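You operate a simulated robot arm through the tools that you are given. There is no shell and no other tool. Be economical: measure what you need, move in short steps, check, and stop when the job is done.

You run a simulated two-armed robot. Do the job below in one go: nothing can be reset, and whatever is moved stays where it is left.

Task
Put the brown envelopes and white box in the drawers with their words.
Fine: each drawer is marked; shut both.

Only the result counts: the job must be done as asked and must still hold three seconds after the hand-in. Knocking over, shifting, dropping, spilling or breaking anything else fails it.

Robot
Two 7-joint arms with two-finger parallel grippers on one trunk, on a base that drives. Base frame: it is fixed to the floor where the robot stands at the start and does not move with it; the origin is under the middle of the robot, x ahead of it, y to its left, z up. Lengths are in cm, angles in degrees, forces in N, time in s.
The left shoulder is at the start at [6, 18.9, 100.3], the right one opposite. With the tool pointing down near the work surface each hand reaches from about 10 to 66 cm from the robot's upright axis, wherever it stands, measured 20 degrees to its own side. Places, roughly: inside of the top black drawer [70, 10, 50]; inside of the top grey drawer [70, -110, 50]; top black drawer [60, 10, 60]; top grey drawer [60, -110, 60]. Payload 3.43 kg a hand.
The TCP of each hand is the grasp point between the finger pads, 3 cm short of the fingertips. In the tool frame z runs along the fingers and y along their closing line. The gripper opens to 9.4 cm. The fingers are 2.8 cm wide and 1 cm thick; the gripper's body (5 by 9.6 cm) begins 5.5 cm behind the TCP.
Orientation is told as [roll, pitch, yaw] about the base's x, y, z axes, in that order, counted from this pose: with the fingers straight down and closing along the base's y, the tool's x points along the base's -x, its y along +y and its z along -z.

Tools
- The arms move only by the tool play_rows. It takes "left_deltas", "right_deltas" or both (then of equal length, played together; a hand with none holds still); each is a list of rows, each a list of 3 entries, a list of its own where there are three numbers: the shift along the tool's x, y, z in units of 100 mm (1.0 is 100 mm), then the turn, a rotation vector about the tool's x, y, z in units of 180 degrees (1.0 is 180 degrees), then the opening, from 0 (shut) to 1 (fully open). In form: [[[tx, ty, tz], [wx, wy, wz], gripper], ...]. A call has 1 to 10 rows; each row is the pose to reach, as a shift and turn from the pose commanded when the call began, along the tool's axes at that moment. A call with a number of a shift or a turn outside -1 to 1 is refused whole. Rows are played at 5 a second. More than 5 cm and 8.6 degrees between two rows, or a gripper value outside its range, and nothing of the call is played. Where a pose cannot be reached the arm comes as near as it can. A force on the tool above 40 N (or 10 N above the force at the start of the call, whichever is more), or a blocked arm, ends the call early, and 0.2 s more pass. The fingers move at their own pace (about 15.3 cm/s each) and stop on an object; they squeeze with about 25 N. The grip force told is the motor's: it shows also when the fingers shut on nothing. Time passes only in rows, and 0.2 s behind the last, so rows that repeat a pose let the fingers close. The reply holds the time, the measured pose of the TCP, the force on the tool along the base axes, the opening and the grip force, in the units named above and with some noise, with the torque about the TCP (base axes, N m) and any sound that the robot's microphone picked up, and new pictures: "pictures" is both (left out), scene, wrist or none (wrist: the cameras of the hands that moved).
- Cameras (640 x 400 px; columns grow to the right, rows downward): "scene" is now at [0.3, -1.49, 153.57]; the picture's right is [-0.22, -0.98, 0.00], its down [-0.87, 0.20, -0.45] and it looks along [0.44, -0.10, -0.89] (base axes); focal length 295 px, centre (320, 200). "left" rides on the left gripper at [7.6, -1.4, -10.3] in its tool frame; the picture's right is [0.18, 0.98, 0.00], its down [-0.75, 0.14, -0.64] and it looks along [-0.63, 0.12, 0.77] (tool axes); focal length 243 px, centre (320, 200). "right" rides on the right gripper at [7.6, 1.4, -10.2] in its tool frame; the picture's right is [-0.18, 0.98, 0.00], its down [-0.75, -0.14, -0.64] and it looks along [-0.63, -0.12, 0.77] (tool axes); focal length 243 px, centre (320, 200). There is no depth. A picture from a camera that has moved, and an enlarged one, comes with that camera's place and axes in the base frame and with its lens.
- slide_trunk(by): slides the trunk up (or, below 0, down) by that many cm; the arms and the scene camera ride with it, the base frame stays. It gives what a move gives, with no picture.
- drive_base(legs): drives the robot by 1 to 6 legs, each [ahead, left, turn to the left] in cm, cm and degrees, along the robot's own axes; the way and the turn of a leg run together, so that a leg with both is an arc; at most 150 cm and 180 degrees a leg. The arms and the cameras ride along, it lands a little off, and it stops where it bumps. It gives what a move gives, and a new picture of the scene camera.
- pan_tilt(pan, tilt): turns the head with the scene camera to pan (to the left, within 86 degrees either way) and tilt (down, from -29 to 69), counted from straight ahead of the robot. It gives what a move gives, and a new picture of the scene camera.
- inspect(camera, box): a new picture of the part [left, top, right, bottom] of that camera's present view, enlarged. The clock stands still meanwhile.
- sign_off(): hands the job in; it is judged then, once.

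Work in short steps. Places have to be worked out from the pictures, the camera data and where the tool is seen: move nearer, look again, correct. Check each grasp and each placing, and mend what went wrong. You have 120 turns and 260 pictures in all, those below and enlarged ones among them. Open the grippers and draw the arms clear of the work before you hand the job in, unless the task says otherwise; then end with one line.

The tools are called as a command line: name --argument value ..., lists and objects as JSON in quotes. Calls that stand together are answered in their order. play_rows: Moves the arms, as the interface text tells. Its arguments: {"type":"object","properties":{"left_deltas":{"type":"array","items":{"type":"array"}},"right_deltas":{"type":"array","items":{"type":"array"}},"pictures":{"type":"string","enum":["both","scene","wrist","none"]}},"required":[]} The other tools are called the same way: slide_trunk (by) slides the trunk up or down; drive_base (legs) drives the base; pan_tilt (pan, tilt) turns the head that bears the scene camera; inspect (camera, box) takes an enlarged picture of a part of a camera's view; sign_off () hands the job in.

At the start:

```text
time_s: 0.0
left_ee_pos: [40.61, 8.09, 101.37]
left_tool_rot: [0.0, 0.0, 0.1]
left_wrist_force: [-0.6, 0.7, 0.7]
left_ft_torque: [-0.01, 0.03, 0.01]
left_width: 9.42
left_finger_force: 0.0
right_ee_pos: [29.25, -29.06, 104.5]
right_tool_rot: [0.1, 0.0, 0.2]
right_wrist_force: [-0.5, -0.1, -0.4]
right_ft_torque: [0.02, 0.02, -0.01]
right_width: 9.39
right_finger_force: 0.1
trunk travel left (down, up): [-67.5, 31.5]
robot x, y, heading: [0.05, 0.16, -0.1]
head pan, tilt: [-12.8, 63.1]
```

scene: 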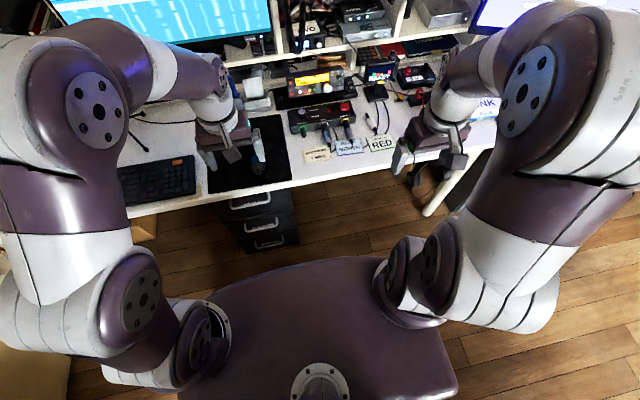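
right: 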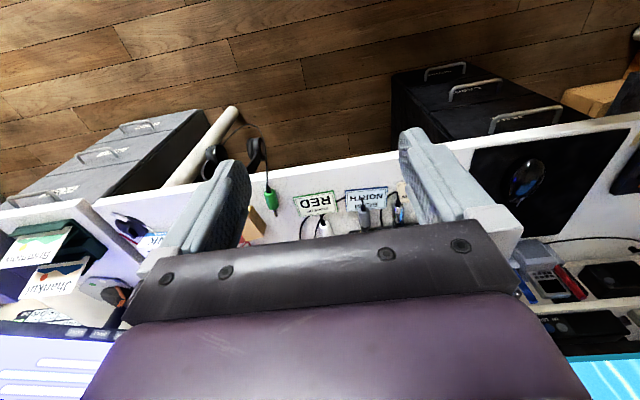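
left: 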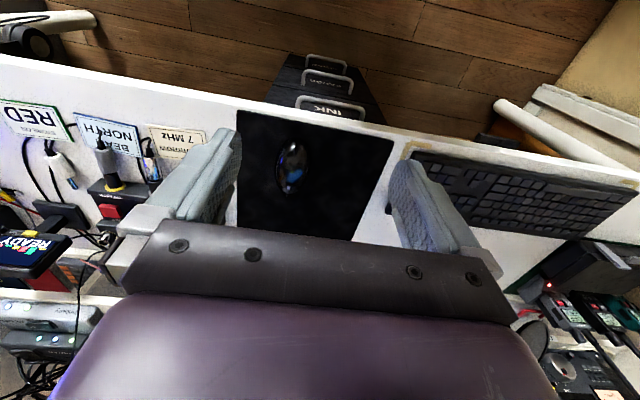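

The desk is cluttered with labelled cards; I look around with the head to find envelopes, the white box and the drawer marks.

pan_tilt --pan -40 --tilt 45

inspect --camera "left" --box '[200, 40, 420, 180]'

inspect --camera "right" --box '[0, 90, 220, 330]'

```text
time_s: 0.9
left_ee_pos: [40.56, 7.99, 101.39]
left_tool_rot: [0.0, 0.0, 0.1]
left_wrist_force: [-0.7, 0.1, 0.8]
left_ft_torque: [0.0, 0.02, -0.02]
left_width: 9.41
left_finger_force: 0.1
right_ee_pos: [29.21, -29.09, 104.48]
right_tool_rot: [-0.2, 0.0, 0.0]
right_wrist_force: [-0.7, 0.0, 0.1]
right_ft_torque: [-0.03, 0.01, -0.01]
right_width: 9.39
right_finger_force: 0.0
trunk travel left (down, up): [-67.5, 31.5]
robot x, y, heading: [-0.07, 0.52, -0.1]
head pan, tilt: [-40.0, 45.0]
camera scene: at [0.38, -5.31, 155.86], right [-0.64, -0.77, 0.0], down [-0.54, 0.45, -0.71], along [0.54, -0.45, -0.71], focal length 295 px, centre (320, 200)
```

scene: 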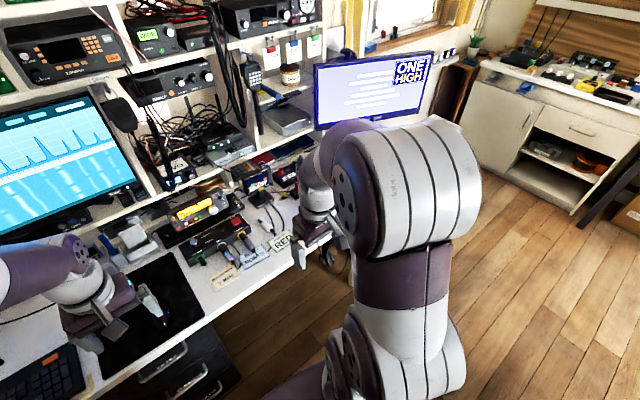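

```text
2.86 times, centred on (310, 110) of left
camera zoom: at [32.82, 6.75, 111.75], right [-0.18, 0.98, 0.0], down [0.75, 0.14, 0.64], along [0.63, 0.12, -0.77], focal length 693 px, centre (349, 457)
```

zoom: 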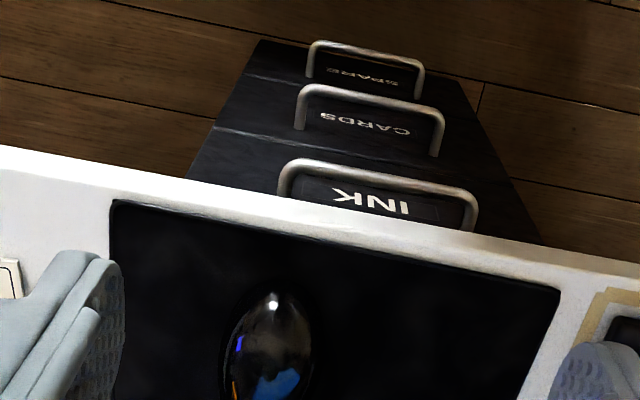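

```text
1.67 times, centred on (110, 210) of right
camera zoom: at [21.49, -27.78, 114.72], right [0.18, 0.98, 0.0], down [0.75, -0.14, 0.64], along [0.63, -0.12, -0.77], focal length 404 px, centre (670, 183)
```

zoom: 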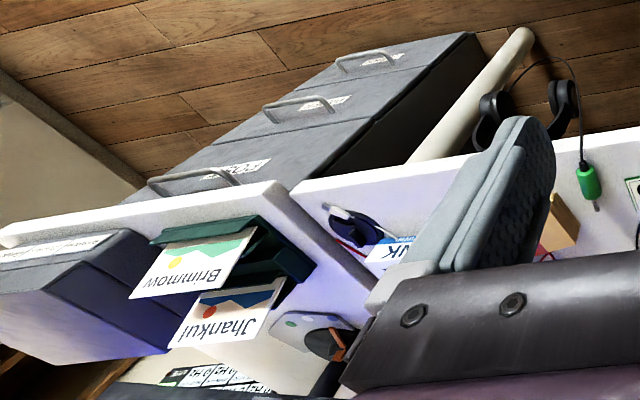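

Black drawers read INK, CARDS, SPARE. I back off a bit and move right to see the grey cabinet and the objects there.

drive_base --legs '[[-25, 0, 0], [0, -90, 0]]'

pan_tilt --pan 0 --tilt 45

```text
time_s: 7.1
left_ee_pos: [16.06, -81.99, 101.47]
left_tool_rot: [0.1, 0.0, 0.1]
left_wrist_force: [0.6, -0.6, 0.7]
left_ft_torque: [0.0, 0.01, 0.02]
left_width: 9.42
left_finger_force: 0.0
right_ee_pos: [4.83, -119.44, 104.49]
right_tool_rot: [-0.1, 0.0, 0.2]
right_wrist_force: [-0.4, 0.4, -0.6]
right_ft_torque: [-0.03, 0.02, 0.02]
right_width: 9.41
right_finger_force: 0.0
trunk travel left (down, up): [-67.5, 31.5]
robot x, y, heading: [-24.45, -90.36, 0.3]
head pan, tilt: [-40.0, 45.0]
camera scene: at [-24.07, -95.57, 155.86], right [-0.64, -0.77, 0.0], down [-0.54, 0.45, -0.71], along [0.54, -0.45, -0.71], focal length 295 px, centre (320, 200)
```

scene: 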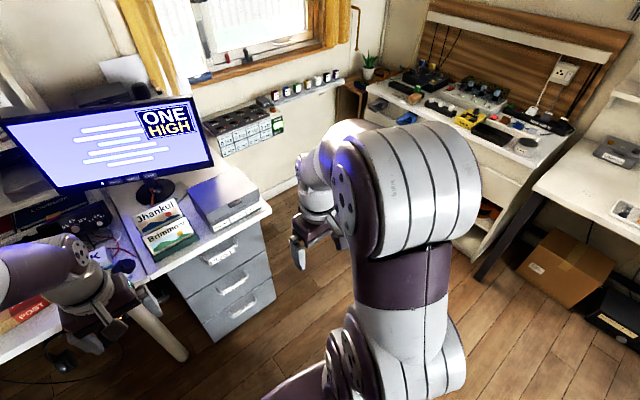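

```text
time_s: 8.1
left_ee_pos: [16.0, -82.08, 101.36]
left_tool_rot: [-0.1, -0.1, 0.1]
left_wrist_force: [-0.2, 0.0, 0.2]
left_ft_torque: [0.03, -0.02, 0.0]
left_width: 9.39
left_finger_force: 0.0
right_ee_pos: [4.73, -119.31, 104.44]
right_tool_rot: [0.1, 0.0, 0.2]
right_wrist_force: [-0.4, -0.1, 0.1]
right_ft_torque: [-0.03, -0.02, 0.04]
right_width: 9.44
right_finger_force: 0.1
trunk travel left (down, up): [-67.5, 31.5]
robot x, y, heading: [-24.51, -90.42, 0.0]
head pan, tilt: [0.0, 45.0]
camera scene: at [-22.18, -90.33, 155.86], right [0.0, -1.0, 0.0], down [-0.71, 0.0, -0.71], along [0.71, 0.0, -0.71], focal length 295 px, centre (320, 200)
```

scene: 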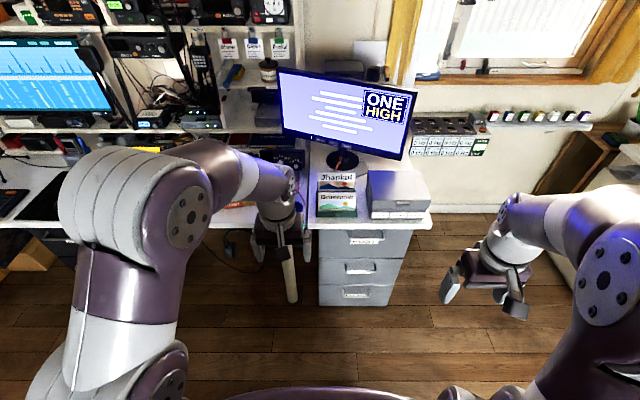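

inspect --camera "scene" --box '[280, 140, 460, 310]'

inspect --camera "left" --box '[0, 0, 640, 400]'

inspect --camera "right" --box '[0, 0, 640, 400]'

```text
2.35 times, centred on (370, 225) of scene
camera zoom: at [-22.18, -90.33, 155.86], right [0.0, -1.0, 0.0], down [-0.71, 0.0, -0.71], along [0.71, 0.0, -0.71], focal length 694 px, centre (202, 141)
```

zoom: 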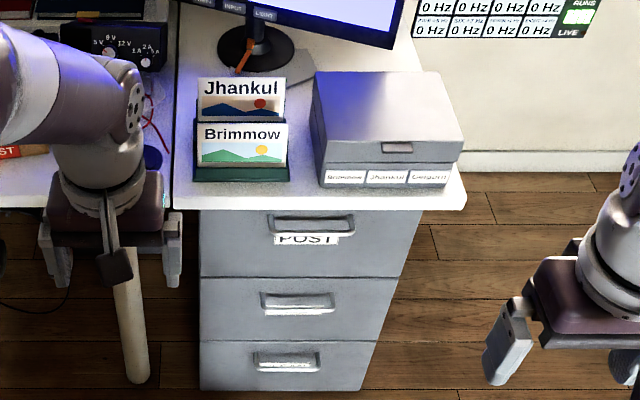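

```text
1.00 times, centred on (320, 200) of left (not enlarged: the box is as wide or as high as the picture)
camera zoom: at [8.34, -83.4, 111.75], right [-0.19, 0.98, 0.0], down [0.75, 0.14, 0.64], along [0.63, 0.12, -0.77], focal length 243 px, centre (320, 200)
```

zoom: 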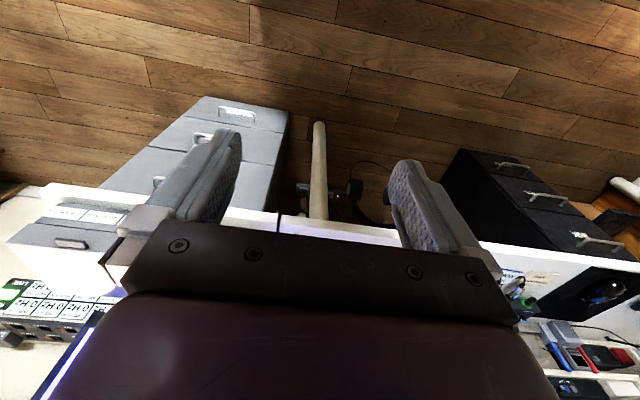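

```text
1.00 times, centred on (320, 200) of right (not enlarged: the box is as wide or as high as the picture)
camera zoom: at [-2.89, -117.96, 114.71], right [0.18, 0.98, 0.0], down [0.75, -0.14, 0.64], along [0.63, -0.12, -0.77], focal length 243 px, centre (320, 200)
```

zoom: 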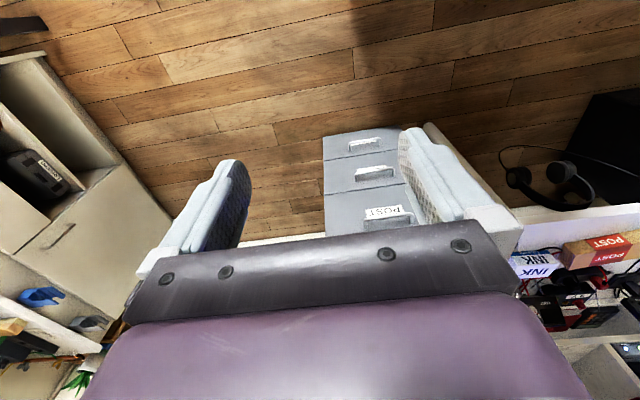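

Top grey is POST. POST bundle and INK box sit near y≈-65; I move in front of them and look.

drive_base --legs '[[0, 28, 0]]'

pan_tilt --pan 0 --tilt 52

```text
time_s: 10.1
left_ee_pos: [15.95, -54.08, 101.5]
left_tool_rot: [0.0, 0.0, 0.2]
left_wrist_force: [0.0, -0.6, 0.1]
left_ft_torque: [0.0, 0.0, 0.01]
left_width: 9.37
left_finger_force: 0.0
right_ee_pos: [4.76, -91.36, 104.43]
right_tool_rot: [0.0, 0.0, 0.3]
right_wrist_force: [0.3, 0.4, 0.7]
right_ft_torque: [-0.03, 0.02, -0.01]
right_width: 9.4
right_finger_force: 0.0
trunk travel left (down, up): [-67.5, 31.5]
robot x, y, heading: [-24.51, -62.42, 0.5]
head pan, tilt: [0.0, 45.0]
camera scene: at [-22.28, -62.39, 155.86], right [0.0, -1.0, 0.0], down [-0.71, 0.0, -0.71], along [0.71, 0.0, -0.71], focal length 295 px, centre (320, 200)
```

scene: 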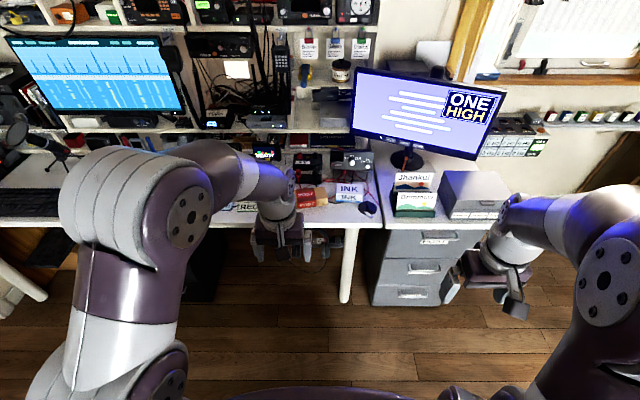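

```text
time_s: 10.8
left_ee_pos: [15.84, -54.03, 101.47]
left_tool_rot: [0.0, 0.0, 0.2]
left_wrist_force: [-0.6, -0.6, -0.6]
left_ft_torque: [0.02, -0.01, -0.02]
left_width: 9.41
left_finger_force: 0.1
right_ee_pos: [4.79, -91.39, 104.64]
right_tool_rot: [0.1, -0.1, 0.3]
right_wrist_force: [0.0, -0.2, 0.0]
right_ft_torque: [0.0, -0.02, -0.01]
right_width: 9.39
right_finger_force: 0.1
trunk travel left (down, up): [-67.5, 31.5]
robot x, y, heading: [-24.66, -62.36, 0.2]
head pan, tilt: [0.0, 52.0]
camera scene: at [-22.9, -62.4, 154.91], right [0.0, -1.0, 0.0], down [-0.79, 0.0, -0.62], along [0.62, 0.0, -0.79], focal length 295 px, centre (320, 200)
```

scene: 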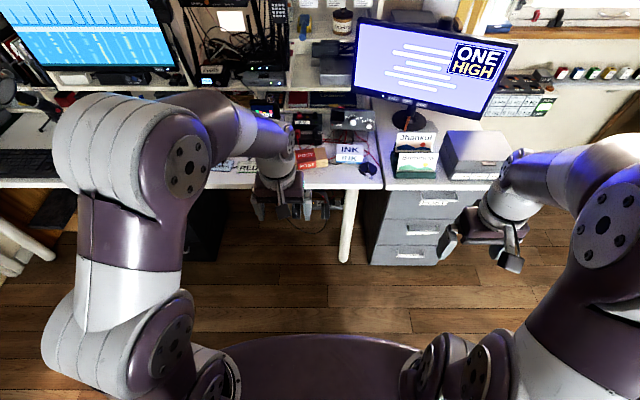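

inspect --camera "scene" --box '[280, 100, 400, 220]'

inspect --camera "right" --box '[400, 120, 640, 320]'

inspect --camera "left" --box '[0, 120, 400, 330]'

```text
3.33 times, centred on (340, 160) of scene
camera zoom: at [-22.9, -62.4, 154.91], right [0.0, -1.0, 0.0], down [-0.79, 0.0, -0.62], along [0.62, 0.0, -0.79], focal length 983 px, centre (253, 333)
```

zoom: 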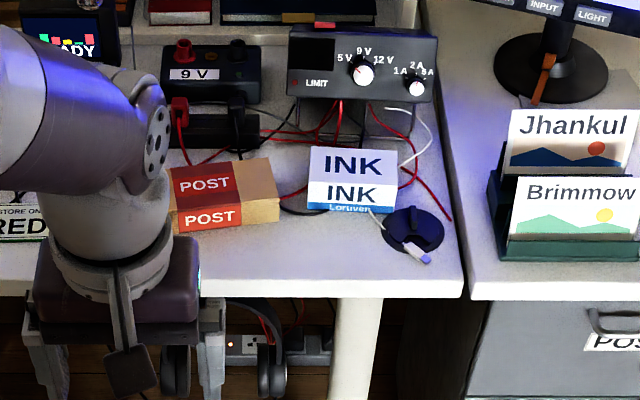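

```text
2.00 times, centred on (520, 220) of right
camera zoom: at [-2.95, -90.01, 114.72], right [0.18, 0.98, 0.0], down [0.75, -0.14, 0.64], along [0.63, -0.12, -0.77], focal length 485 px, centre (-80, 160)
```

zoom: 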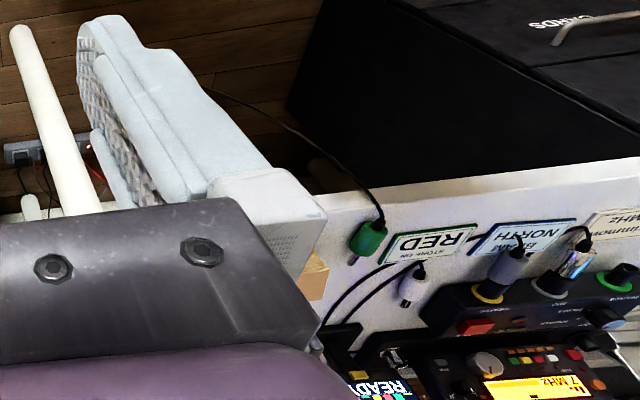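

```text
1.60 times, centred on (200, 225) of left
camera zoom: at [8.23, -55.43, 111.74], right [-0.19, 0.98, 0.0], down [0.75, 0.14, 0.64], along [0.63, 0.12, -0.77], focal length 388 px, centre (512, 160)
```

zoom: 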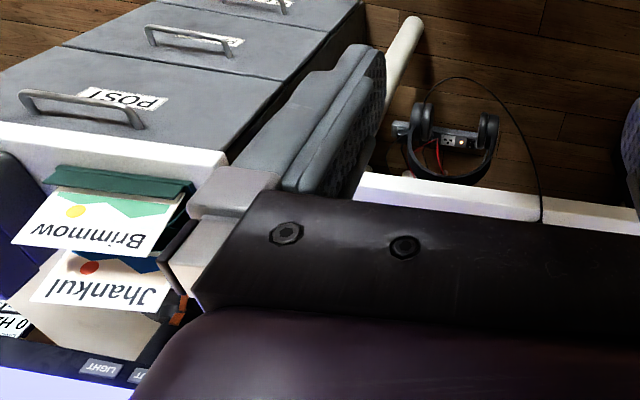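

INK box ≈[58,-73], POST bundle just left of it. I go before the grey cabinet, lower the trunk and turn the right hand to point forward, to study/grasp the POST handle.

drive_base --legs '[[0, -21, 0]]'

slide_trunk --by -28

play_rows --right_deltas '[[[-0.1, 0, 0], [-0.0256, -0.0256, 0.0256], 1], [[-0.2, 0, 0], [-0.0513, -0.0513, 0.0513], 1], [[-0.3, 0, 0], [-0.077, -0.077, 0.077], 1], [[-0.4, 0, 0], [-0.1026, -0.1026, 0.1026], 1], [[-0.5, 0, 0], [-0.1283, -0.1283, 0.1283], 1], [[-0.6, 0, 0], [-0.154, -0.154, 0.154], 1], [[-0.7, 0, 0], [-0.1796, -0.1796, 0.1796], 1], [[-0.8, 0, 0], [-0.2053, -0.2053, 0.2053], 1], [[-0.9, 0, 0], [-0.231, -0.231, 0.231], 1], [[-1.0, 0, 0], [-0.2566, -0.2566, 0.2566], 1]]' --pictures "none"

play_rows --right_deltas '[[[0, 0, 0], [-0.0256, -0.0256, 0.0256], 1], [[0, 0, 0], [-0.0513, -0.0513, 0.0513], 1], [[0, 0, 0], [-0.077, -0.077, 0.077], 1], [[0, 0, 0], [-0.1026, -0.1026, 0.1026], 1], [[0, 0, 0], [-0.1283, -0.1283, 0.1283], 1]]'

```text
time_s: 12.4
left_ee_pos: [15.9, -75.16, 101.4]
left_tool_rot: [-0.1, 0.1, 0.2]
left_wrist_force: [-1.1, 0.1, -0.3]
left_ft_torque: [0.01, 0.04, -0.03]
left_width: 9.41
left_finger_force: 0.0
right_ee_pos: [4.88, -112.45, 104.41]
right_tool_rot: [0.0, 0.1, 0.1]
right_wrist_force: [0.4, -0.7, 1.0]
right_ft_torque: [0.01, 0.02, 0.01]
right_width: 9.35
right_finger_force: 0.1
trunk travel left (down, up): [-67.5, 31.5]
robot x, y, heading: [-24.56, -83.04, 0.2]
head pan, tilt: [0.0, 52.0]
camera scene: at [-22.82, -83.41, 154.91], right [0.0, -1.0, 0.0], down [-0.79, 0.0, -0.62], along [0.62, 0.0, -0.79], focal length 295 px, centre (320, 200)
```

scene: 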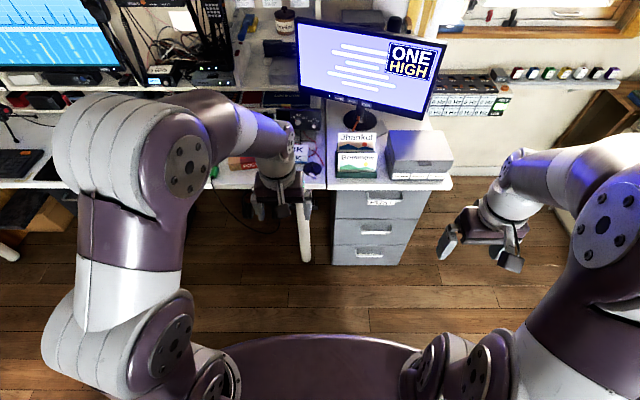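

```text
time_s: 15.2
left_ee_pos: [15.98, -75.08, 73.47]
left_tool_rot: [0.1, -0.1, 0.2]
left_wrist_force: [0.7, 0.1, 0.3]
left_ft_torque: [0.02, 0.0, -0.04]
left_width: 9.38
left_finger_force: 0.1
right_ee_pos: [4.8, -112.3, 76.55]
right_tool_rot: [0.0, -0.1, 0.2]
right_wrist_force: [0.3, 0.0, -0.2]
right_ft_torque: [0.0, -0.03, 0.0]
right_width: 9.41
right_finger_force: 0.1
trunk travel left (down, up): [-39.5, 59.5]
robot x, y, heading: [-24.51, -83.31, 0.1]
head pan, tilt: [0.0, 52.0]
```

```text
time_s: 17.4
left_ee_pos: [15.97, -75.14, 73.41]
left_tool_rot: [0.0, 0.0, 0.2]
left_wrist_force: [-0.9, -0.3, -0.2]
left_ft_torque: [0.0, 0.01, 0.01]
left_width: 9.42
left_finger_force: 0.1
right_ee_pos: [14.81, -112.24, 76.47]
right_tool_rot: [61.9, -17.1, -61.9]
right_wrist_force: [-0.4, -0.4, 0.3]
right_ft_torque: [0.0, -0.02, -0.02]
right_width: 9.39
right_finger_force: 0.0
trunk travel left (down, up): [-39.5, 59.5]
robot x, y, heading: [-24.19, -83.25, 0.4]
head pan, tilt: [0.0, 52.0]
```

```text
time_s: 18.6
left_ee_pos: [15.99, -75.02, 73.4]
left_tool_rot: [0.0, 0.0, 0.1]
left_wrist_force: [-0.5, 0.6, -1.1]
left_ft_torque: [0.03, -0.02, 0.01]
left_width: 9.41
left_finger_force: 0.1
right_ee_pos: [29.78, -115.6, 76.44]
right_tool_rot: [87.2, 0.2, -90.4]
right_wrist_force: [-1.5, -0.1, -1.2]
right_ft_torque: [-0.01, -0.02, 0.0]
right_width: 9.38
right_finger_force: 0.1
right hand out of reach, approached as far as the arm can: row 1, 2, 3, 4, 5
trunk travel left (down, up): [-39.5, 59.5]
robot x, y, heading: [-24.68, -83.42, 0.1]
head pan, tilt: [0.0, 52.0]
camera scene: at [-22.82, -83.33, 126.92], right [0.0, -1.0, 0.0], down [-0.79, 0.0, -0.62], along [0.62, 0.0, -0.79], focal length 295 px, centre (320, 200)
camera right: at [19.53, -108.11, 78.35], right [0.05, -0.19, 0.98], down [-0.65, -0.75, -0.11], along [0.76, -0.63, -0.16], focal length 243 px, centre (320, 200)
```

scene: 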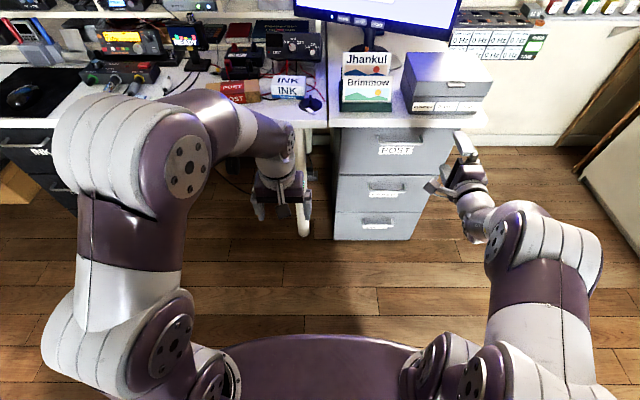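
right: 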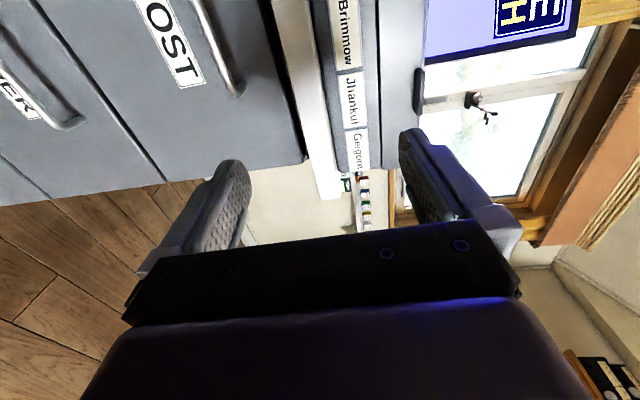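

Orientation is now forward. The two scene views at different heights give depth; I zoom on the drawer front.

inspect --camera "scene" --box '[310, 60, 510, 185]'

inspect --camera "right" --box '[100, 0, 420, 200]'

```text
3.20 times, centred on (410, 122) of scene
camera zoom: at [-22.82, -83.33, 126.92], right [0.0, -1.0, 0.0], down [-0.79, 0.0, -0.62], along [0.62, 0.0, -0.79], focal length 944 px, centre (32, 448)
```

zoom: 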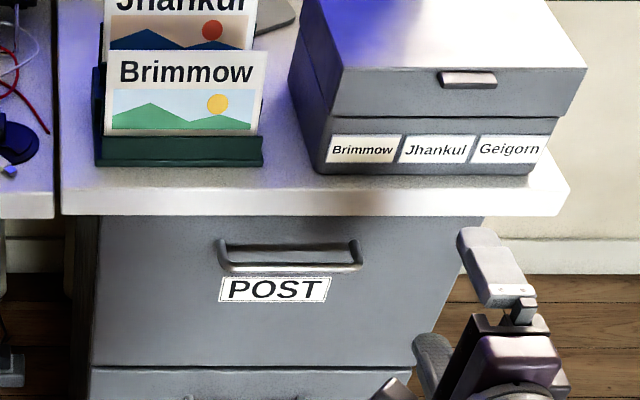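

```text
2.00 times, centred on (260, 100) of right
camera zoom: at [19.53, -108.11, 78.35], right [0.05, -0.19, 0.98], down [-0.65, -0.75, -0.11], along [0.76, -0.63, -0.16], focal length 485 px, centre (440, 400)
```

zoom: 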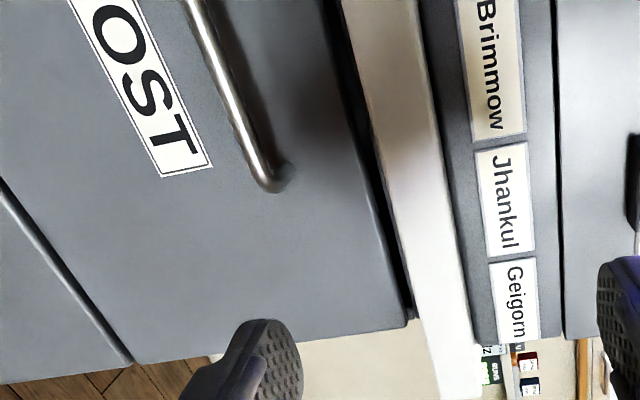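

Handle bar ≈[45.5, -108, 66], desk underside z≈72, drawer face x≈48. I test how the command frame behaves with a shift forward of 8 cm and down.

play_rows --right_deltas '[[[0, -0.3, 0.3], [0, 0, 0], 0.5], [[0, -0.6, 0.5], [0, 0, 0], 0.5], [[0, -0.9, 0.8], [0, 0, 0], 0.5]]'

```text
time_s: 19.4
left_ee_pos: [15.94, -75.08, 73.34]
left_tool_rot: [0.0, 0.0, 0.2]
left_wrist_force: [0.3, -0.9, 0.3]
left_ft_torque: [0.04, -0.01, 0.04]
left_width: 9.4
left_finger_force: 0.0
right_ee_pos: [37.86, -115.7, 67.46]
right_tool_rot: [90.1, 0.1, -89.8]
right_wrist_force: [-0.4, 0.0, 0.6]
right_ft_torque: [0.01, 0.0, 0.02]
right_width: 4.68
right_finger_force: 0.1
right hand out of reach, approached as far as the arm can: row 1, 2
trunk travel left (down, up): [-39.5, 59.5]
robot x, y, heading: [-24.65, -83.26, 0.2]
head pan, tilt: [0.0, 52.0]
camera scene: at [-22.75, -83.38, 126.91], right [0.0, -1.0, 0.0], down [-0.79, 0.0, -0.62], along [0.62, 0.0, -0.79], focal length 295 px, centre (320, 200)
camera right: at [27.53, -108.17, 68.91], right [0.0, -0.18, 0.98], down [-0.64, -0.76, -0.14], along [0.77, -0.63, -0.12], focal length 243 px, centre (320, 200)
```

scene: 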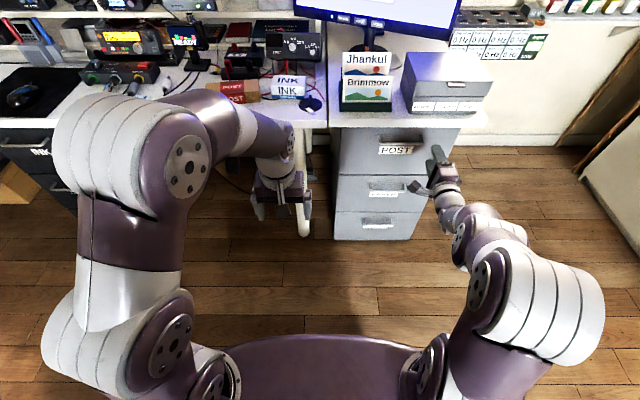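
right: 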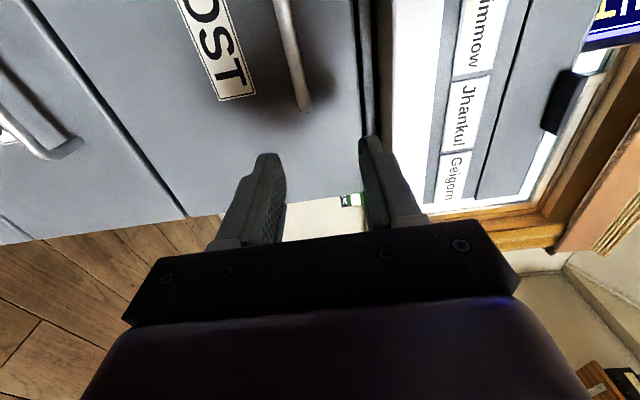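

Consistent: bar at z≈66.3. I shift left 7.5 cm first, then look before going forward.

play_rows --right_deltas '[[[0.4, -0.06, 0], [0, 0, 0], 0.5], [[0.75, -0.11, 0.1], [0, 0, 0], 0.5], [[0.75, -0.11, 0.4], [0, 0, 0], 0.5]]'

inspect --camera "scene" --box '[330, 90, 490, 190]'

```text
time_s: 20.2
left_ee_pos: [16.16, -75.01, 73.38]
left_tool_rot: [0.0, 0.1, 0.2]
left_wrist_force: [-0.7, -0.3, -0.8]
left_ft_torque: [-0.03, 0.06, 0.0]
left_width: 9.4
left_finger_force: 0.0
right_ee_pos: [41.32, -109.65, 66.27]
right_tool_rot: [89.8, 0.0, -89.3]
right_wrist_force: [-0.1, -1.1, -0.3]
right_ft_torque: [0.01, -0.01, 0.02]
right_width: 4.7
right_finger_force: 0.1
right hand out of reach, approached as far as the arm can: row 2, 3
trunk travel left (down, up): [-39.5, 59.5]
robot x, y, heading: [-24.34, -83.31, 0.2]
head pan, tilt: [0.0, 52.0]
camera scene: at [-22.63, -83.36, 126.9], right [0.0, -1.0, 0.0], down [-0.79, 0.0, -0.61], along [0.61, 0.0, -0.79], focal length 295 px, centre (320, 200)
camera right: at [30.88, -102.17, 67.79], right [0.01, -0.18, 0.98], down [-0.63, -0.76, -0.14], along [0.77, -0.62, -0.12], focal length 243 px, centre (320, 200)
```

scene: 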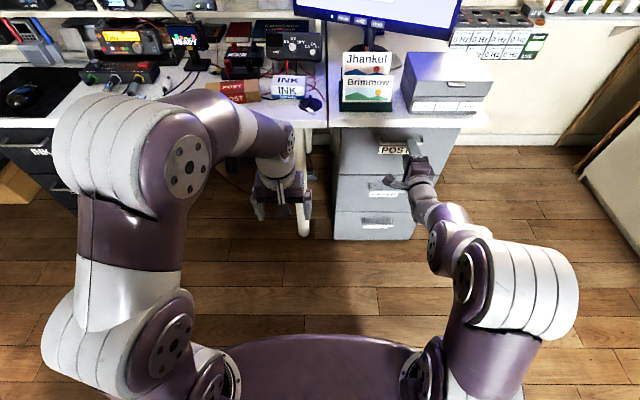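
right: 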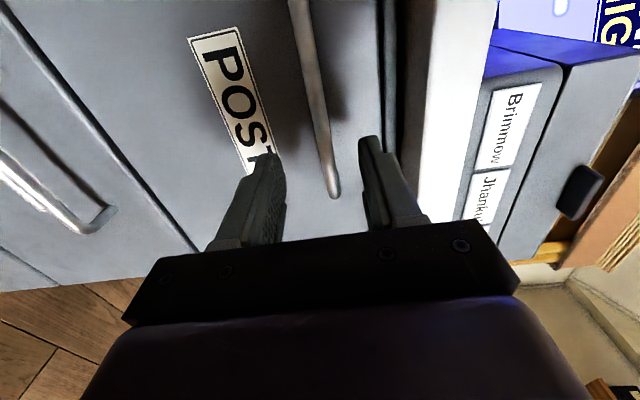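

```text
4.00 times, centred on (410, 140) of scene
camera zoom: at [-22.63, -83.36, 126.9], right [0.0, -1.0, 0.0], down [-0.79, 0.0, -0.61], along [0.61, 0.0, -0.79], focal length 1180 px, centre (-40, 440)
```

zoom: 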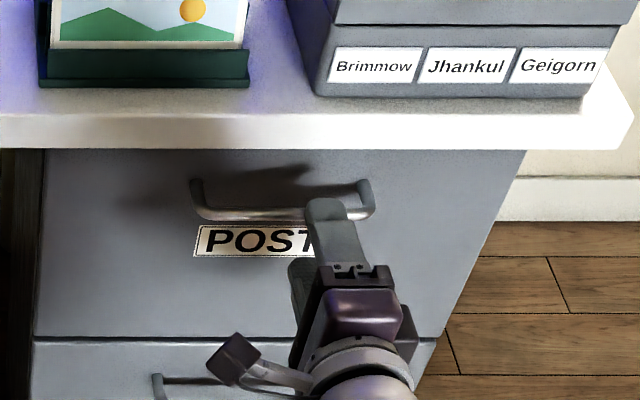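

The bar lies between the fingers; reach is limited so I drive the base 3.5 cm ahead and 1.5 left to bring the bar to the pads.

drive_base --legs '[[3.5, 1.5, 0]]'

inspect --camera "right" --box '[160, 0, 480, 240]'

```text
time_s: 21.1
left_ee_pos: [19.61, -73.45, 73.37]
left_tool_rot: [-0.1, 0.0, 0.2]
left_wrist_force: [0.1, -0.5, 0.2]
left_ft_torque: [-0.01, 0.05, -0.02]
left_width: 9.4
left_finger_force: 0.0
right_ee_pos: [44.85, -108.0, 66.38]
right_tool_rot: [89.8, -0.1, -89.4]
right_wrist_force: [0.7, 0.6, -0.1]
right_ft_torque: [0.03, -0.02, 0.02]
right_width: 4.69
right_finger_force: 0.0
trunk travel left (down, up): [-39.5, 59.5]
robot x, y, heading: [-20.76, -81.89, 0.1]
head pan, tilt: [0.0, 52.0]
camera scene: at [-19.19, -81.79, 126.9], right [0.0, -1.0, 0.0], down [-0.79, 0.0, -0.61], along [0.61, 0.0, -0.79], focal length 295 px, centre (320, 200)
```

scene: 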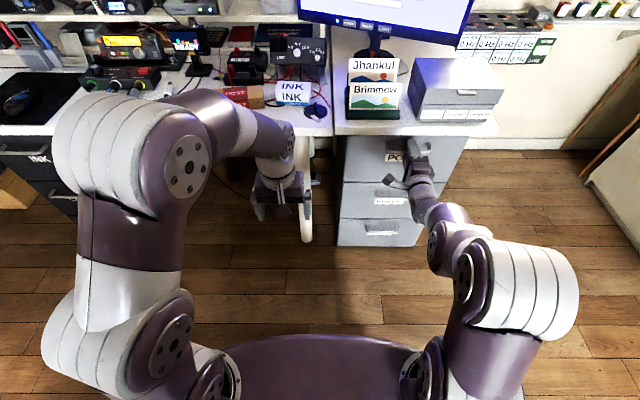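

```text
1.67 times, centred on (320, 120) of right
camera zoom: at [34.35, -100.63, 67.86], right [0.0, -0.18, 0.98], down [-0.63, -0.76, -0.14], along [0.77, -0.62, -0.12], focal length 404 px, centre (320, 333)
```

zoom: 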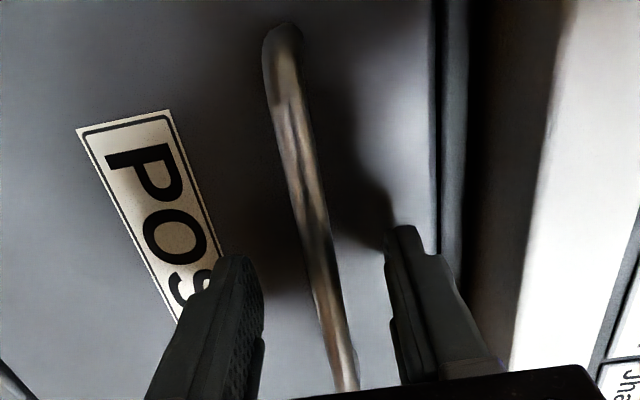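

The bar is between the fingers; I close on it.

play_rows --right_deltas '[[[0, 0, 0], [0, 0, 0], 0], [[0, 0, 0], [0, 0, 0], 0], [[0, 0, 0], [0, 0, 0], 0]]' --pictures "wrist"

```text
time_s: 21.9
left_ee_pos: [19.41, -73.47, 73.4]
left_tool_rot: [0.0, 0.0, 0.2]
left_wrist_force: [0.5, -0.6, -0.3]
left_ft_torque: [0.01, 0.0, 0.02]
left_width: 9.42
left_finger_force: 0.1
right_ee_pos: [44.74, -108.16, 66.77]
right_tool_rot: [90.1, -0.1, -89.2]
right_wrist_force: [1.3, -1.4, 8.2]
right_ft_torque: [0.08, -0.11, 0.37]
right_width: 0.96
right_finger_force: 43.7
trunk travel left (down, up): [-39.5, 59.5]
robot x, y, heading: [-20.79, -81.78, 0.1]
head pan, tilt: [0.0, 52.0]
camera right: at [34.28, -100.67, 68.06], right [0.0, -0.18, 0.98], down [-0.63, -0.76, -0.14], along [0.77, -0.62, -0.12], focal length 243 px, centre (320, 200)
```

right: 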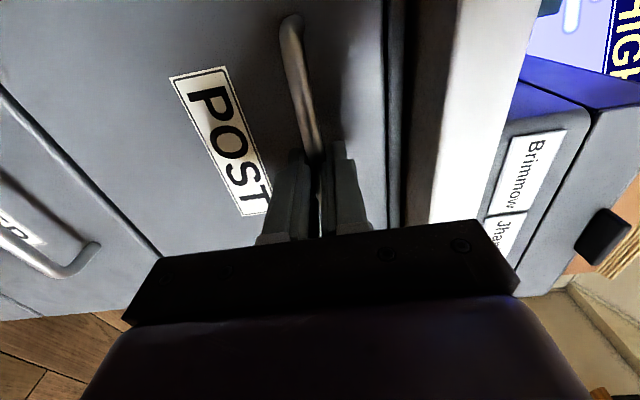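

Gripped (0.96 cm). I pull by driving back 26 cm.

drive_base --legs '[[-26, 0, 0]]'

```text
time_s: 23.8
left_ee_pos: [-6.7, -73.63, 73.45]
left_tool_rot: [-0.1, -0.1, 0.3]
left_wrist_force: [0.1, 0.5, 0.5]
left_ft_torque: [-0.03, -0.01, 0.03]
left_width: 9.39
left_finger_force: 0.1
right_ee_pos: [18.66, -108.0, 66.64]
right_tool_rot: [90.0, -0.2, -89.2]
right_wrist_force: [-1.1, -3.7, 13.4]
right_ft_torque: [0.13, -0.17, -0.34]
right_width: 0.97
right_finger_force: 43.7
trunk travel left (down, up): [-39.5, 59.5]
robot x, y, heading: [-47.04, -82.03, 0.3]
head pan, tilt: [0.0, 52.0]
camera scene: at [-45.54, -81.94, 126.92], right [0.01, -1.0, 0.0], down [-0.79, 0.0, -0.62], along [0.62, 0.0, -0.79], focal length 295 px, centre (320, 200)
```

scene: 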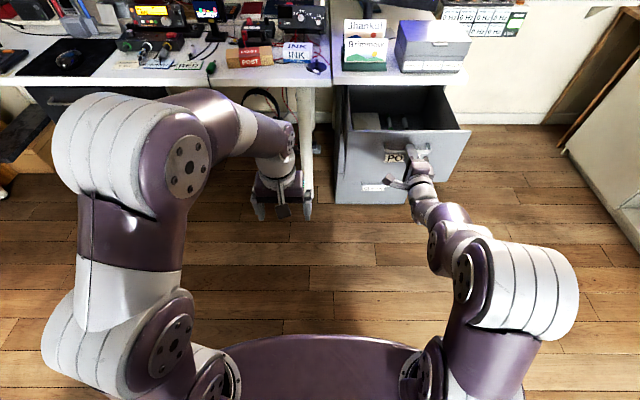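

The drawer is open ~26 cm. I release, back off, and look inside.

play_rows --right_deltas '[[[0, 0, 0], [0, 0, 0], 0.5], [[0, 0, 0], [0, 0, 0], 0.5]]' --pictures "none"

drive_base --legs '[[-12, 0, 0]]'

inspect --camera "scene" --box '[300, 40, 500, 200]'

```text
time_s: 24.4
left_ee_pos: [-6.6, -73.55, 73.45]
left_tool_rot: [0.0, 0.0, 0.2]
left_wrist_force: [-0.2, 0.1, 0.8]
left_ft_torque: [0.0, 0.0, -0.02]
left_width: 9.39
left_finger_force: 0.0
right_ee_pos: [18.85, -108.18, 66.54]
right_tool_rot: [90.0, -0.1, -89.2]
right_wrist_force: [0.0, -1.1, 0.0]
right_ft_torque: [0.0, 0.0, 0.03]
right_width: 4.72
right_finger_force: 0.0
trunk travel left (down, up): [-39.5, 59.5]
robot x, y, heading: [-46.76, -81.81, 0.0]
head pan, tilt: [0.0, 52.0]
```

```text
time_s: 25.6
left_ee_pos: [-18.57, -73.64, 73.5]
left_tool_rot: [0.0, 0.0, 0.2]
left_wrist_force: [-0.7, 0.1, -0.1]
left_ft_torque: [0.01, -0.03, 0.02]
left_width: 9.4
left_finger_force: 0.0
right_ee_pos: [6.74, -108.21, 66.53]
right_tool_rot: [90.1, -0.1, -89.0]
right_wrist_force: [0.3, 1.4, -0.6]
right_ft_torque: [0.01, -0.01, 0.02]
right_width: 4.71
right_finger_force: 0.1
trunk travel left (down, up): [-39.5, 59.5]
robot x, y, heading: [-58.91, -82.11, 0.5]
head pan, tilt: [0.0, 52.0]
camera scene: at [-57.44, -82.03, 126.91], right [0.01, -1.0, 0.0], down [-0.79, 0.0, -0.62], along [0.62, 0.0, -0.79], focal length 295 px, centre (320, 200)
```

scene: 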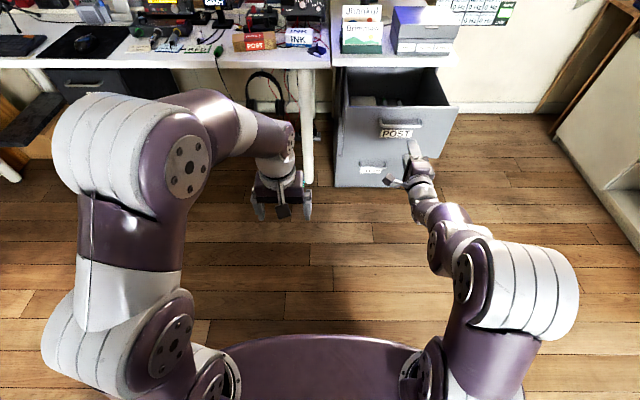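

```text
2.50 times, centred on (400, 120) of scene
camera zoom: at [-57.44, -82.03, 126.91], right [0.01, -1.0, 0.0], down [-0.79, 0.0, -0.62], along [0.62, 0.0, -0.79], focal length 738 px, centre (120, 400)
```

zoom: 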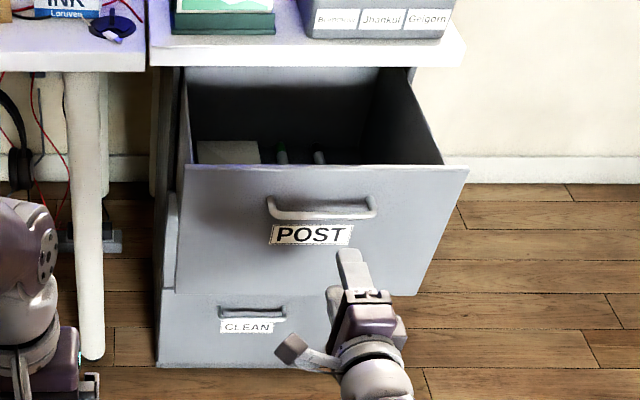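

POST drawer open with room inside. Now I go to the black cabinet with the same right-hand pose; first I look left for obstacles.

pan_tilt --pan 60 --tilt 40

```text
time_s: 26.9
left_ee_pos: [-18.55, -73.57, 73.44]
left_tool_rot: [0.1, 0.0, 0.4]
left_wrist_force: [-0.3, 0.2, 0.7]
left_ft_torque: [0.03, -0.02, -0.02]
left_width: 9.42
left_finger_force: 0.0
right_ee_pos: [6.8, -108.21, 66.51]
right_tool_rot: [90.0, 0.1, -89.1]
right_wrist_force: [0.4, 0.1, 0.1]
right_ft_torque: [0.0, -0.02, -0.01]
right_width: 4.69
right_finger_force: 0.2
trunk travel left (down, up): [-39.5, 59.5]
robot x, y, heading: [-58.7, -82.04, 0.4]
head pan, tilt: [60.0, 40.0]
camera scene: at [-60.61, -74.69, 128.59], right [0.87, -0.5, 0.0], down [-0.32, -0.56, -0.77], along [0.38, 0.67, -0.64], focal length 295 px, centre (320, 200)
```

scene: 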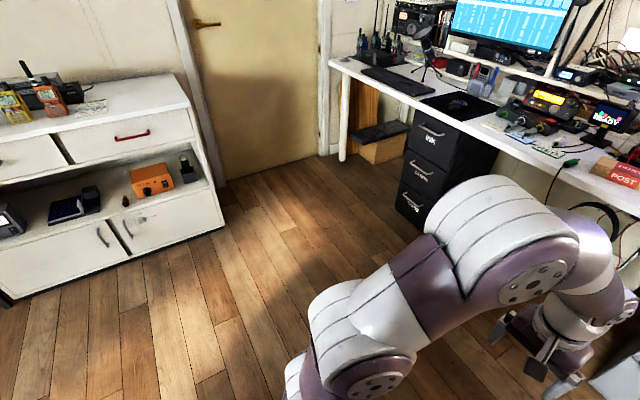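

A sideboard stands at y≈70 on the left, so I'll use the left hand for the black drawer from y≈-16. I turn the left hand forward (mirrored) and raise nothing else.

play_rows --left_deltas '[[[-0.1, 0.1, 0], [0.0256, -0.0256, -0.0256], 0.5], [[-0.2, 0.2, 0], [0.0513, -0.0513, -0.0513], 0.5], [[-0.3, 0.3, 0], [0.077, -0.077, -0.077], 0.5], [[-0.4, 0.4, 0], [0.1026, -0.1026, -0.1026], 0.5], [[-0.5, 0.5, 0], [0.1283, -0.1283, -0.1283], 0.5], [[-0.6, 0.6, 0], [0.154, -0.154, -0.154], 0.5], [[-0.7, 0.7, 0], [0.1796, -0.1796, -0.1796], 0.5], [[-0.8, 0.8, 0], [0.2053, -0.2053, -0.2053], 0.5], [[-0.9, 0.9, 0], [0.231, -0.231, -0.231], 0.5], [[-1.0, 1.0, 0], [0.2566, -0.2566, -0.2566], 0.5]]' --pictures "none"

play_rows --left_deltas '[[[0, 0, 0], [0.0256, -0.0256, -0.0256], 0.5], [[0, 0, 0], [0.0513, -0.0513, -0.0513], 0.5], [[0, 0, 0], [0.077, -0.077, -0.077], 0.5], [[0, 0, 0], [0.1026, -0.1026, -0.1026], 0.5], [[0, 0, 0], [0.1283, -0.1283, -0.1283], 0.5]]' --pictures "none"

pan_tilt --pan 0 --tilt 52

```text
time_s: 29.1
left_ee_pos: [-8.5, -63.5, 73.47]
left_tool_rot: [-62.1, -17.1, 62.5]
left_wrist_force: [-0.5, 0.3, -0.8]
left_ft_torque: [-0.01, 0.0, 0.01]
left_width: 4.71
left_finger_force: 0.1
right_ee_pos: [6.76, -108.13, 66.64]
right_tool_rot: [90.0, -0.1, -89.0]
right_wrist_force: [-0.3, -0.5, -0.4]
right_ft_torque: [-0.02, 0.0, -0.01]
right_width: 4.7
right_finger_force: 0.1
trunk travel left (down, up): [-39.5, 59.5]
robot x, y, heading: [-58.88, -81.72, 0.3]
head pan, tilt: [60.0, 40.0]
```

```text
time_s: 30.3
left_ee_pos: [-3.44, -57.52, 76.65]
left_tool_rot: [-88.6, 0.1, 88.7]
left_wrist_force: [0.6, -0.1, -0.2]
left_ft_torque: [-0.04, -0.05, 0.0]
left_width: 4.7
left_finger_force: 0.1
left hand out of reach, approached as far as the arm can: row 3, 4, 5
right_ee_pos: [6.78, -108.16, 66.59]
right_tool_rot: [90.0, -0.1, -89.0]
right_wrist_force: [0.0, -1.1, 0.5]
right_ft_torque: [0.01, 0.02, 0.0]
right_width: 4.66
right_finger_force: 0.1
trunk travel left (down, up): [-39.5, 59.5]
robot x, y, heading: [-58.83, -81.91, 0.1]
head pan, tilt: [60.0, 40.0]
```

```text
time_s: 31.6
left_ee_pos: [-3.47, -57.63, 76.61]
left_tool_rot: [-88.6, 0.0, 88.5]
left_wrist_force: [-0.5, -0.2, -0.1]
left_ft_torque: [0.0, -0.02, 0.02]
left_width: 4.7
left_finger_force: 0.0
right_ee_pos: [6.82, -108.2, 66.6]
right_tool_rot: [90.0, 0.0, -89.1]
right_wrist_force: [0.3, -0.7, -0.2]
right_ft_torque: [-0.03, 0.01, 0.02]
right_width: 4.7
right_finger_force: 0.0
trunk travel left (down, up): [-39.5, 59.5]
robot x, y, heading: [-59.02, -82.19, 0.1]
head pan, tilt: [0.0, 52.0]
camera scene: at [-57.31, -82.02, 126.91], right [0.01, -1.0, 0.0], down [-0.79, -0.01, -0.62], along [0.62, 0.0, -0.79], focal length 295 px, centre (320, 200)
```

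scene: 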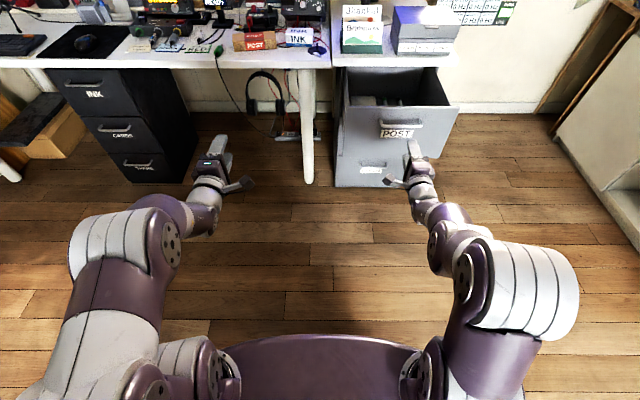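

Good view; the INK handle is near y≈9. Before going there, I raise the right hand and pitch it down (closing along x), ready for picking and clear of the desk.

play_rows --right_deltas '[[[0, 0.1, 0], [0.045, 0, 0], 1], [[0, 0.2, -0.1], [0.09, 0, 0], 1], [[0, 0.3, -0.2], [0.135, 0, 0], 1], [[0, 0.4, -0.3], [0.18, 0, 0], 1], [[0, 0.5, -0.4], [0.225, 0, 0], 1], [[0, 0.6, -0.5], [0.27, 0, 0], 1], [[0, 0.7, -0.6], [0.315, 0, 0], 1], [[0, 0.8, -0.7], [0.36, 0, 0], 1], [[0, 0.9, -0.8], [0.405, 0, 0], 1], [[0, 1.0, -0.9], [0.45, 0, 0], 1]]' --pictures "none"

play_rows --right_deltas '[[[0, 0, -0.4], [0.025, 0, 0], 1], [[0, 0, -0.8], [0.05, 0, 0], 1], [[0, 0, -1.0], [0.05, 0, 0], 1]]' --pictures "scene"

```text
time_s: 33.8
left_ee_pos: [-3.54, -57.55, 76.58]
left_tool_rot: [-88.7, 0.0, 88.6]
left_wrist_force: [-0.5, 0.4, 1.0]
left_ft_torque: [0.0, 0.01, 0.0]
left_width: 4.69
left_finger_force: 0.0
right_ee_pos: [-2.29, -108.43, 76.52]
right_tool_rot: [9.0, -0.1, -89.2]
right_wrist_force: [0.1, -0.1, -0.4]
right_ft_torque: [0.02, -0.02, 0.02]
right_width: 9.38
right_finger_force: 0.0
right hand out of reach, approached as far as the arm can: row 7
trunk travel left (down, up): [-39.5, 59.5]
robot x, y, heading: [-58.74, -81.98, 0.2]
head pan, tilt: [0.0, 52.0]
```

```text
time_s: 34.6
left_ee_pos: [-3.52, -57.56, 76.66]
left_tool_rot: [-88.7, 0.0, 88.5]
left_wrist_force: [-0.5, 0.0, 0.3]
left_ft_torque: [0.01, -0.01, -0.02]
left_width: 4.69
left_finger_force: 0.0
right_ee_pos: [-10.12, -107.3, 75.03]
right_tool_rot: [0.0, -0.1, -89.0]
right_wrist_force: [-0.3, 0.4, 0.1]
right_ft_torque: [0.01, 0.0, 0.01]
right_width: 9.4
right_finger_force: 0.1
right hand out of reach, approached as far as the arm can: row 1, 2, 3
trunk travel left (down, up): [-39.5, 59.5]
robot x, y, heading: [-58.81, -81.9, 0.3]
head pan, tilt: [0.0, 52.0]
camera scene: at [-57.27, -82.03, 126.91], right [0.01, -1.0, 0.0], down [-0.79, 0.0, -0.62], along [0.62, 0.0, -0.79], focal length 295 px, centre (320, 200)
```

scene: 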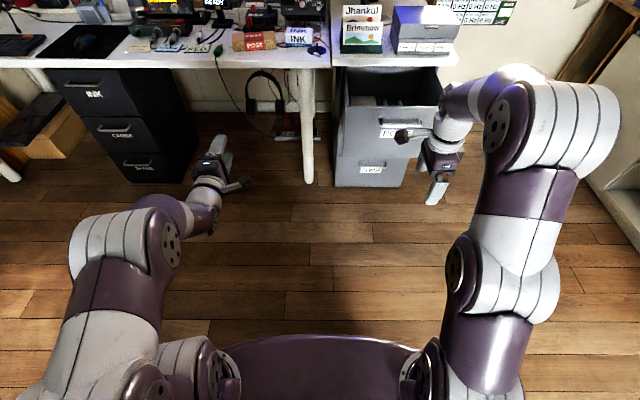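

I pull the right hand back 10 cm for margin, then drive left.

play_rows --right_deltas '[[[0, -0.4, 0], [0, 0, 0], 1], [[0, -0.8, 0], [0, 0, 0], 1], [[0, -1.0, 0], [0, 0, 0], 1]]' --pictures "none"

drive_base --legs '[[0, 66, 0]]'

inspect --camera "left" --box '[0, 0, 640, 400]'

```text
time_s: 35.4
left_ee_pos: [-3.52, -57.42, 76.63]
left_tool_rot: [-88.6, 0.0, 88.6]
left_wrist_force: [0.3, -0.3, 0.5]
left_ft_torque: [0.01, 0.01, 0.02]
left_width: 4.69
left_finger_force: 0.0
right_ee_pos: [-20.31, -107.41, 75.27]
right_tool_rot: [0.1, 0.1, -89.0]
right_wrist_force: [0.0, 0.5, -0.9]
right_ft_torque: [0.01, 0.01, -0.01]
right_width: 9.4
right_finger_force: 0.0
trunk travel left (down, up): [-39.5, 59.5]
robot x, y, heading: [-58.77, -82.05, 0.4]
head pan, tilt: [0.0, 52.0]
```

```text
time_s: 39.1
left_ee_pos: [-3.75, 9.06, 76.68]
left_tool_rot: [-88.5, 0.2, 88.4]
left_wrist_force: [0.1, 0.0, 0.0]
left_ft_torque: [0.01, -0.05, 0.02]
left_width: 4.69
left_finger_force: 0.1
right_ee_pos: [-20.66, -40.83, 75.2]
right_tool_rot: [0.0, -0.1, -89.3]
right_wrist_force: [0.5, 0.6, 0.2]
right_ft_torque: [-0.03, -0.01, -0.02]
right_width: 9.39
right_finger_force: 0.1
trunk travel left (down, up): [-39.5, 59.5]
robot x, y, heading: [-59.52, -15.31, 0.2]
head pan, tilt: [0.0, 52.0]
camera scene: at [-57.62, -15.28, 126.91], right [0.0, -1.0, 0.0], down [-0.79, 0.0, -0.62], along [0.62, 0.0, -0.79], focal length 295 px, centre (320, 200)
```

scene: 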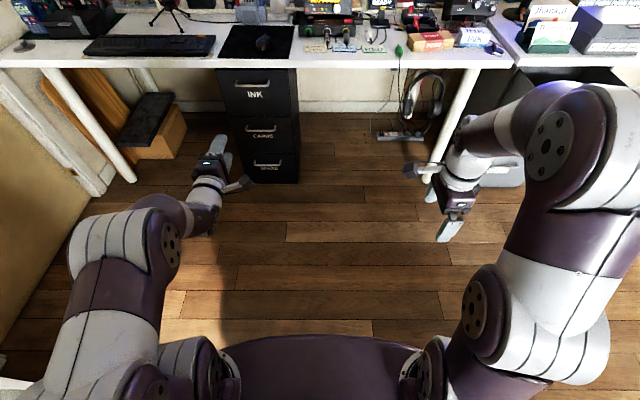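

```text
1.00 times, centred on (320, 200) of left (not enlarged: the box is as wide or as high as the picture)
camera zoom: at [-14.23, 1.81, 78.4], right [-0.03, -0.18, -0.98], down [-0.62, 0.77, -0.13], along [0.78, 0.61, -0.14], focal length 243 px, centre (320, 200)
```

zoom: 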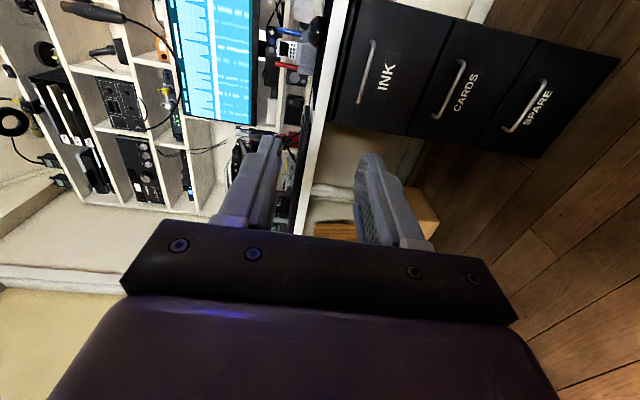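

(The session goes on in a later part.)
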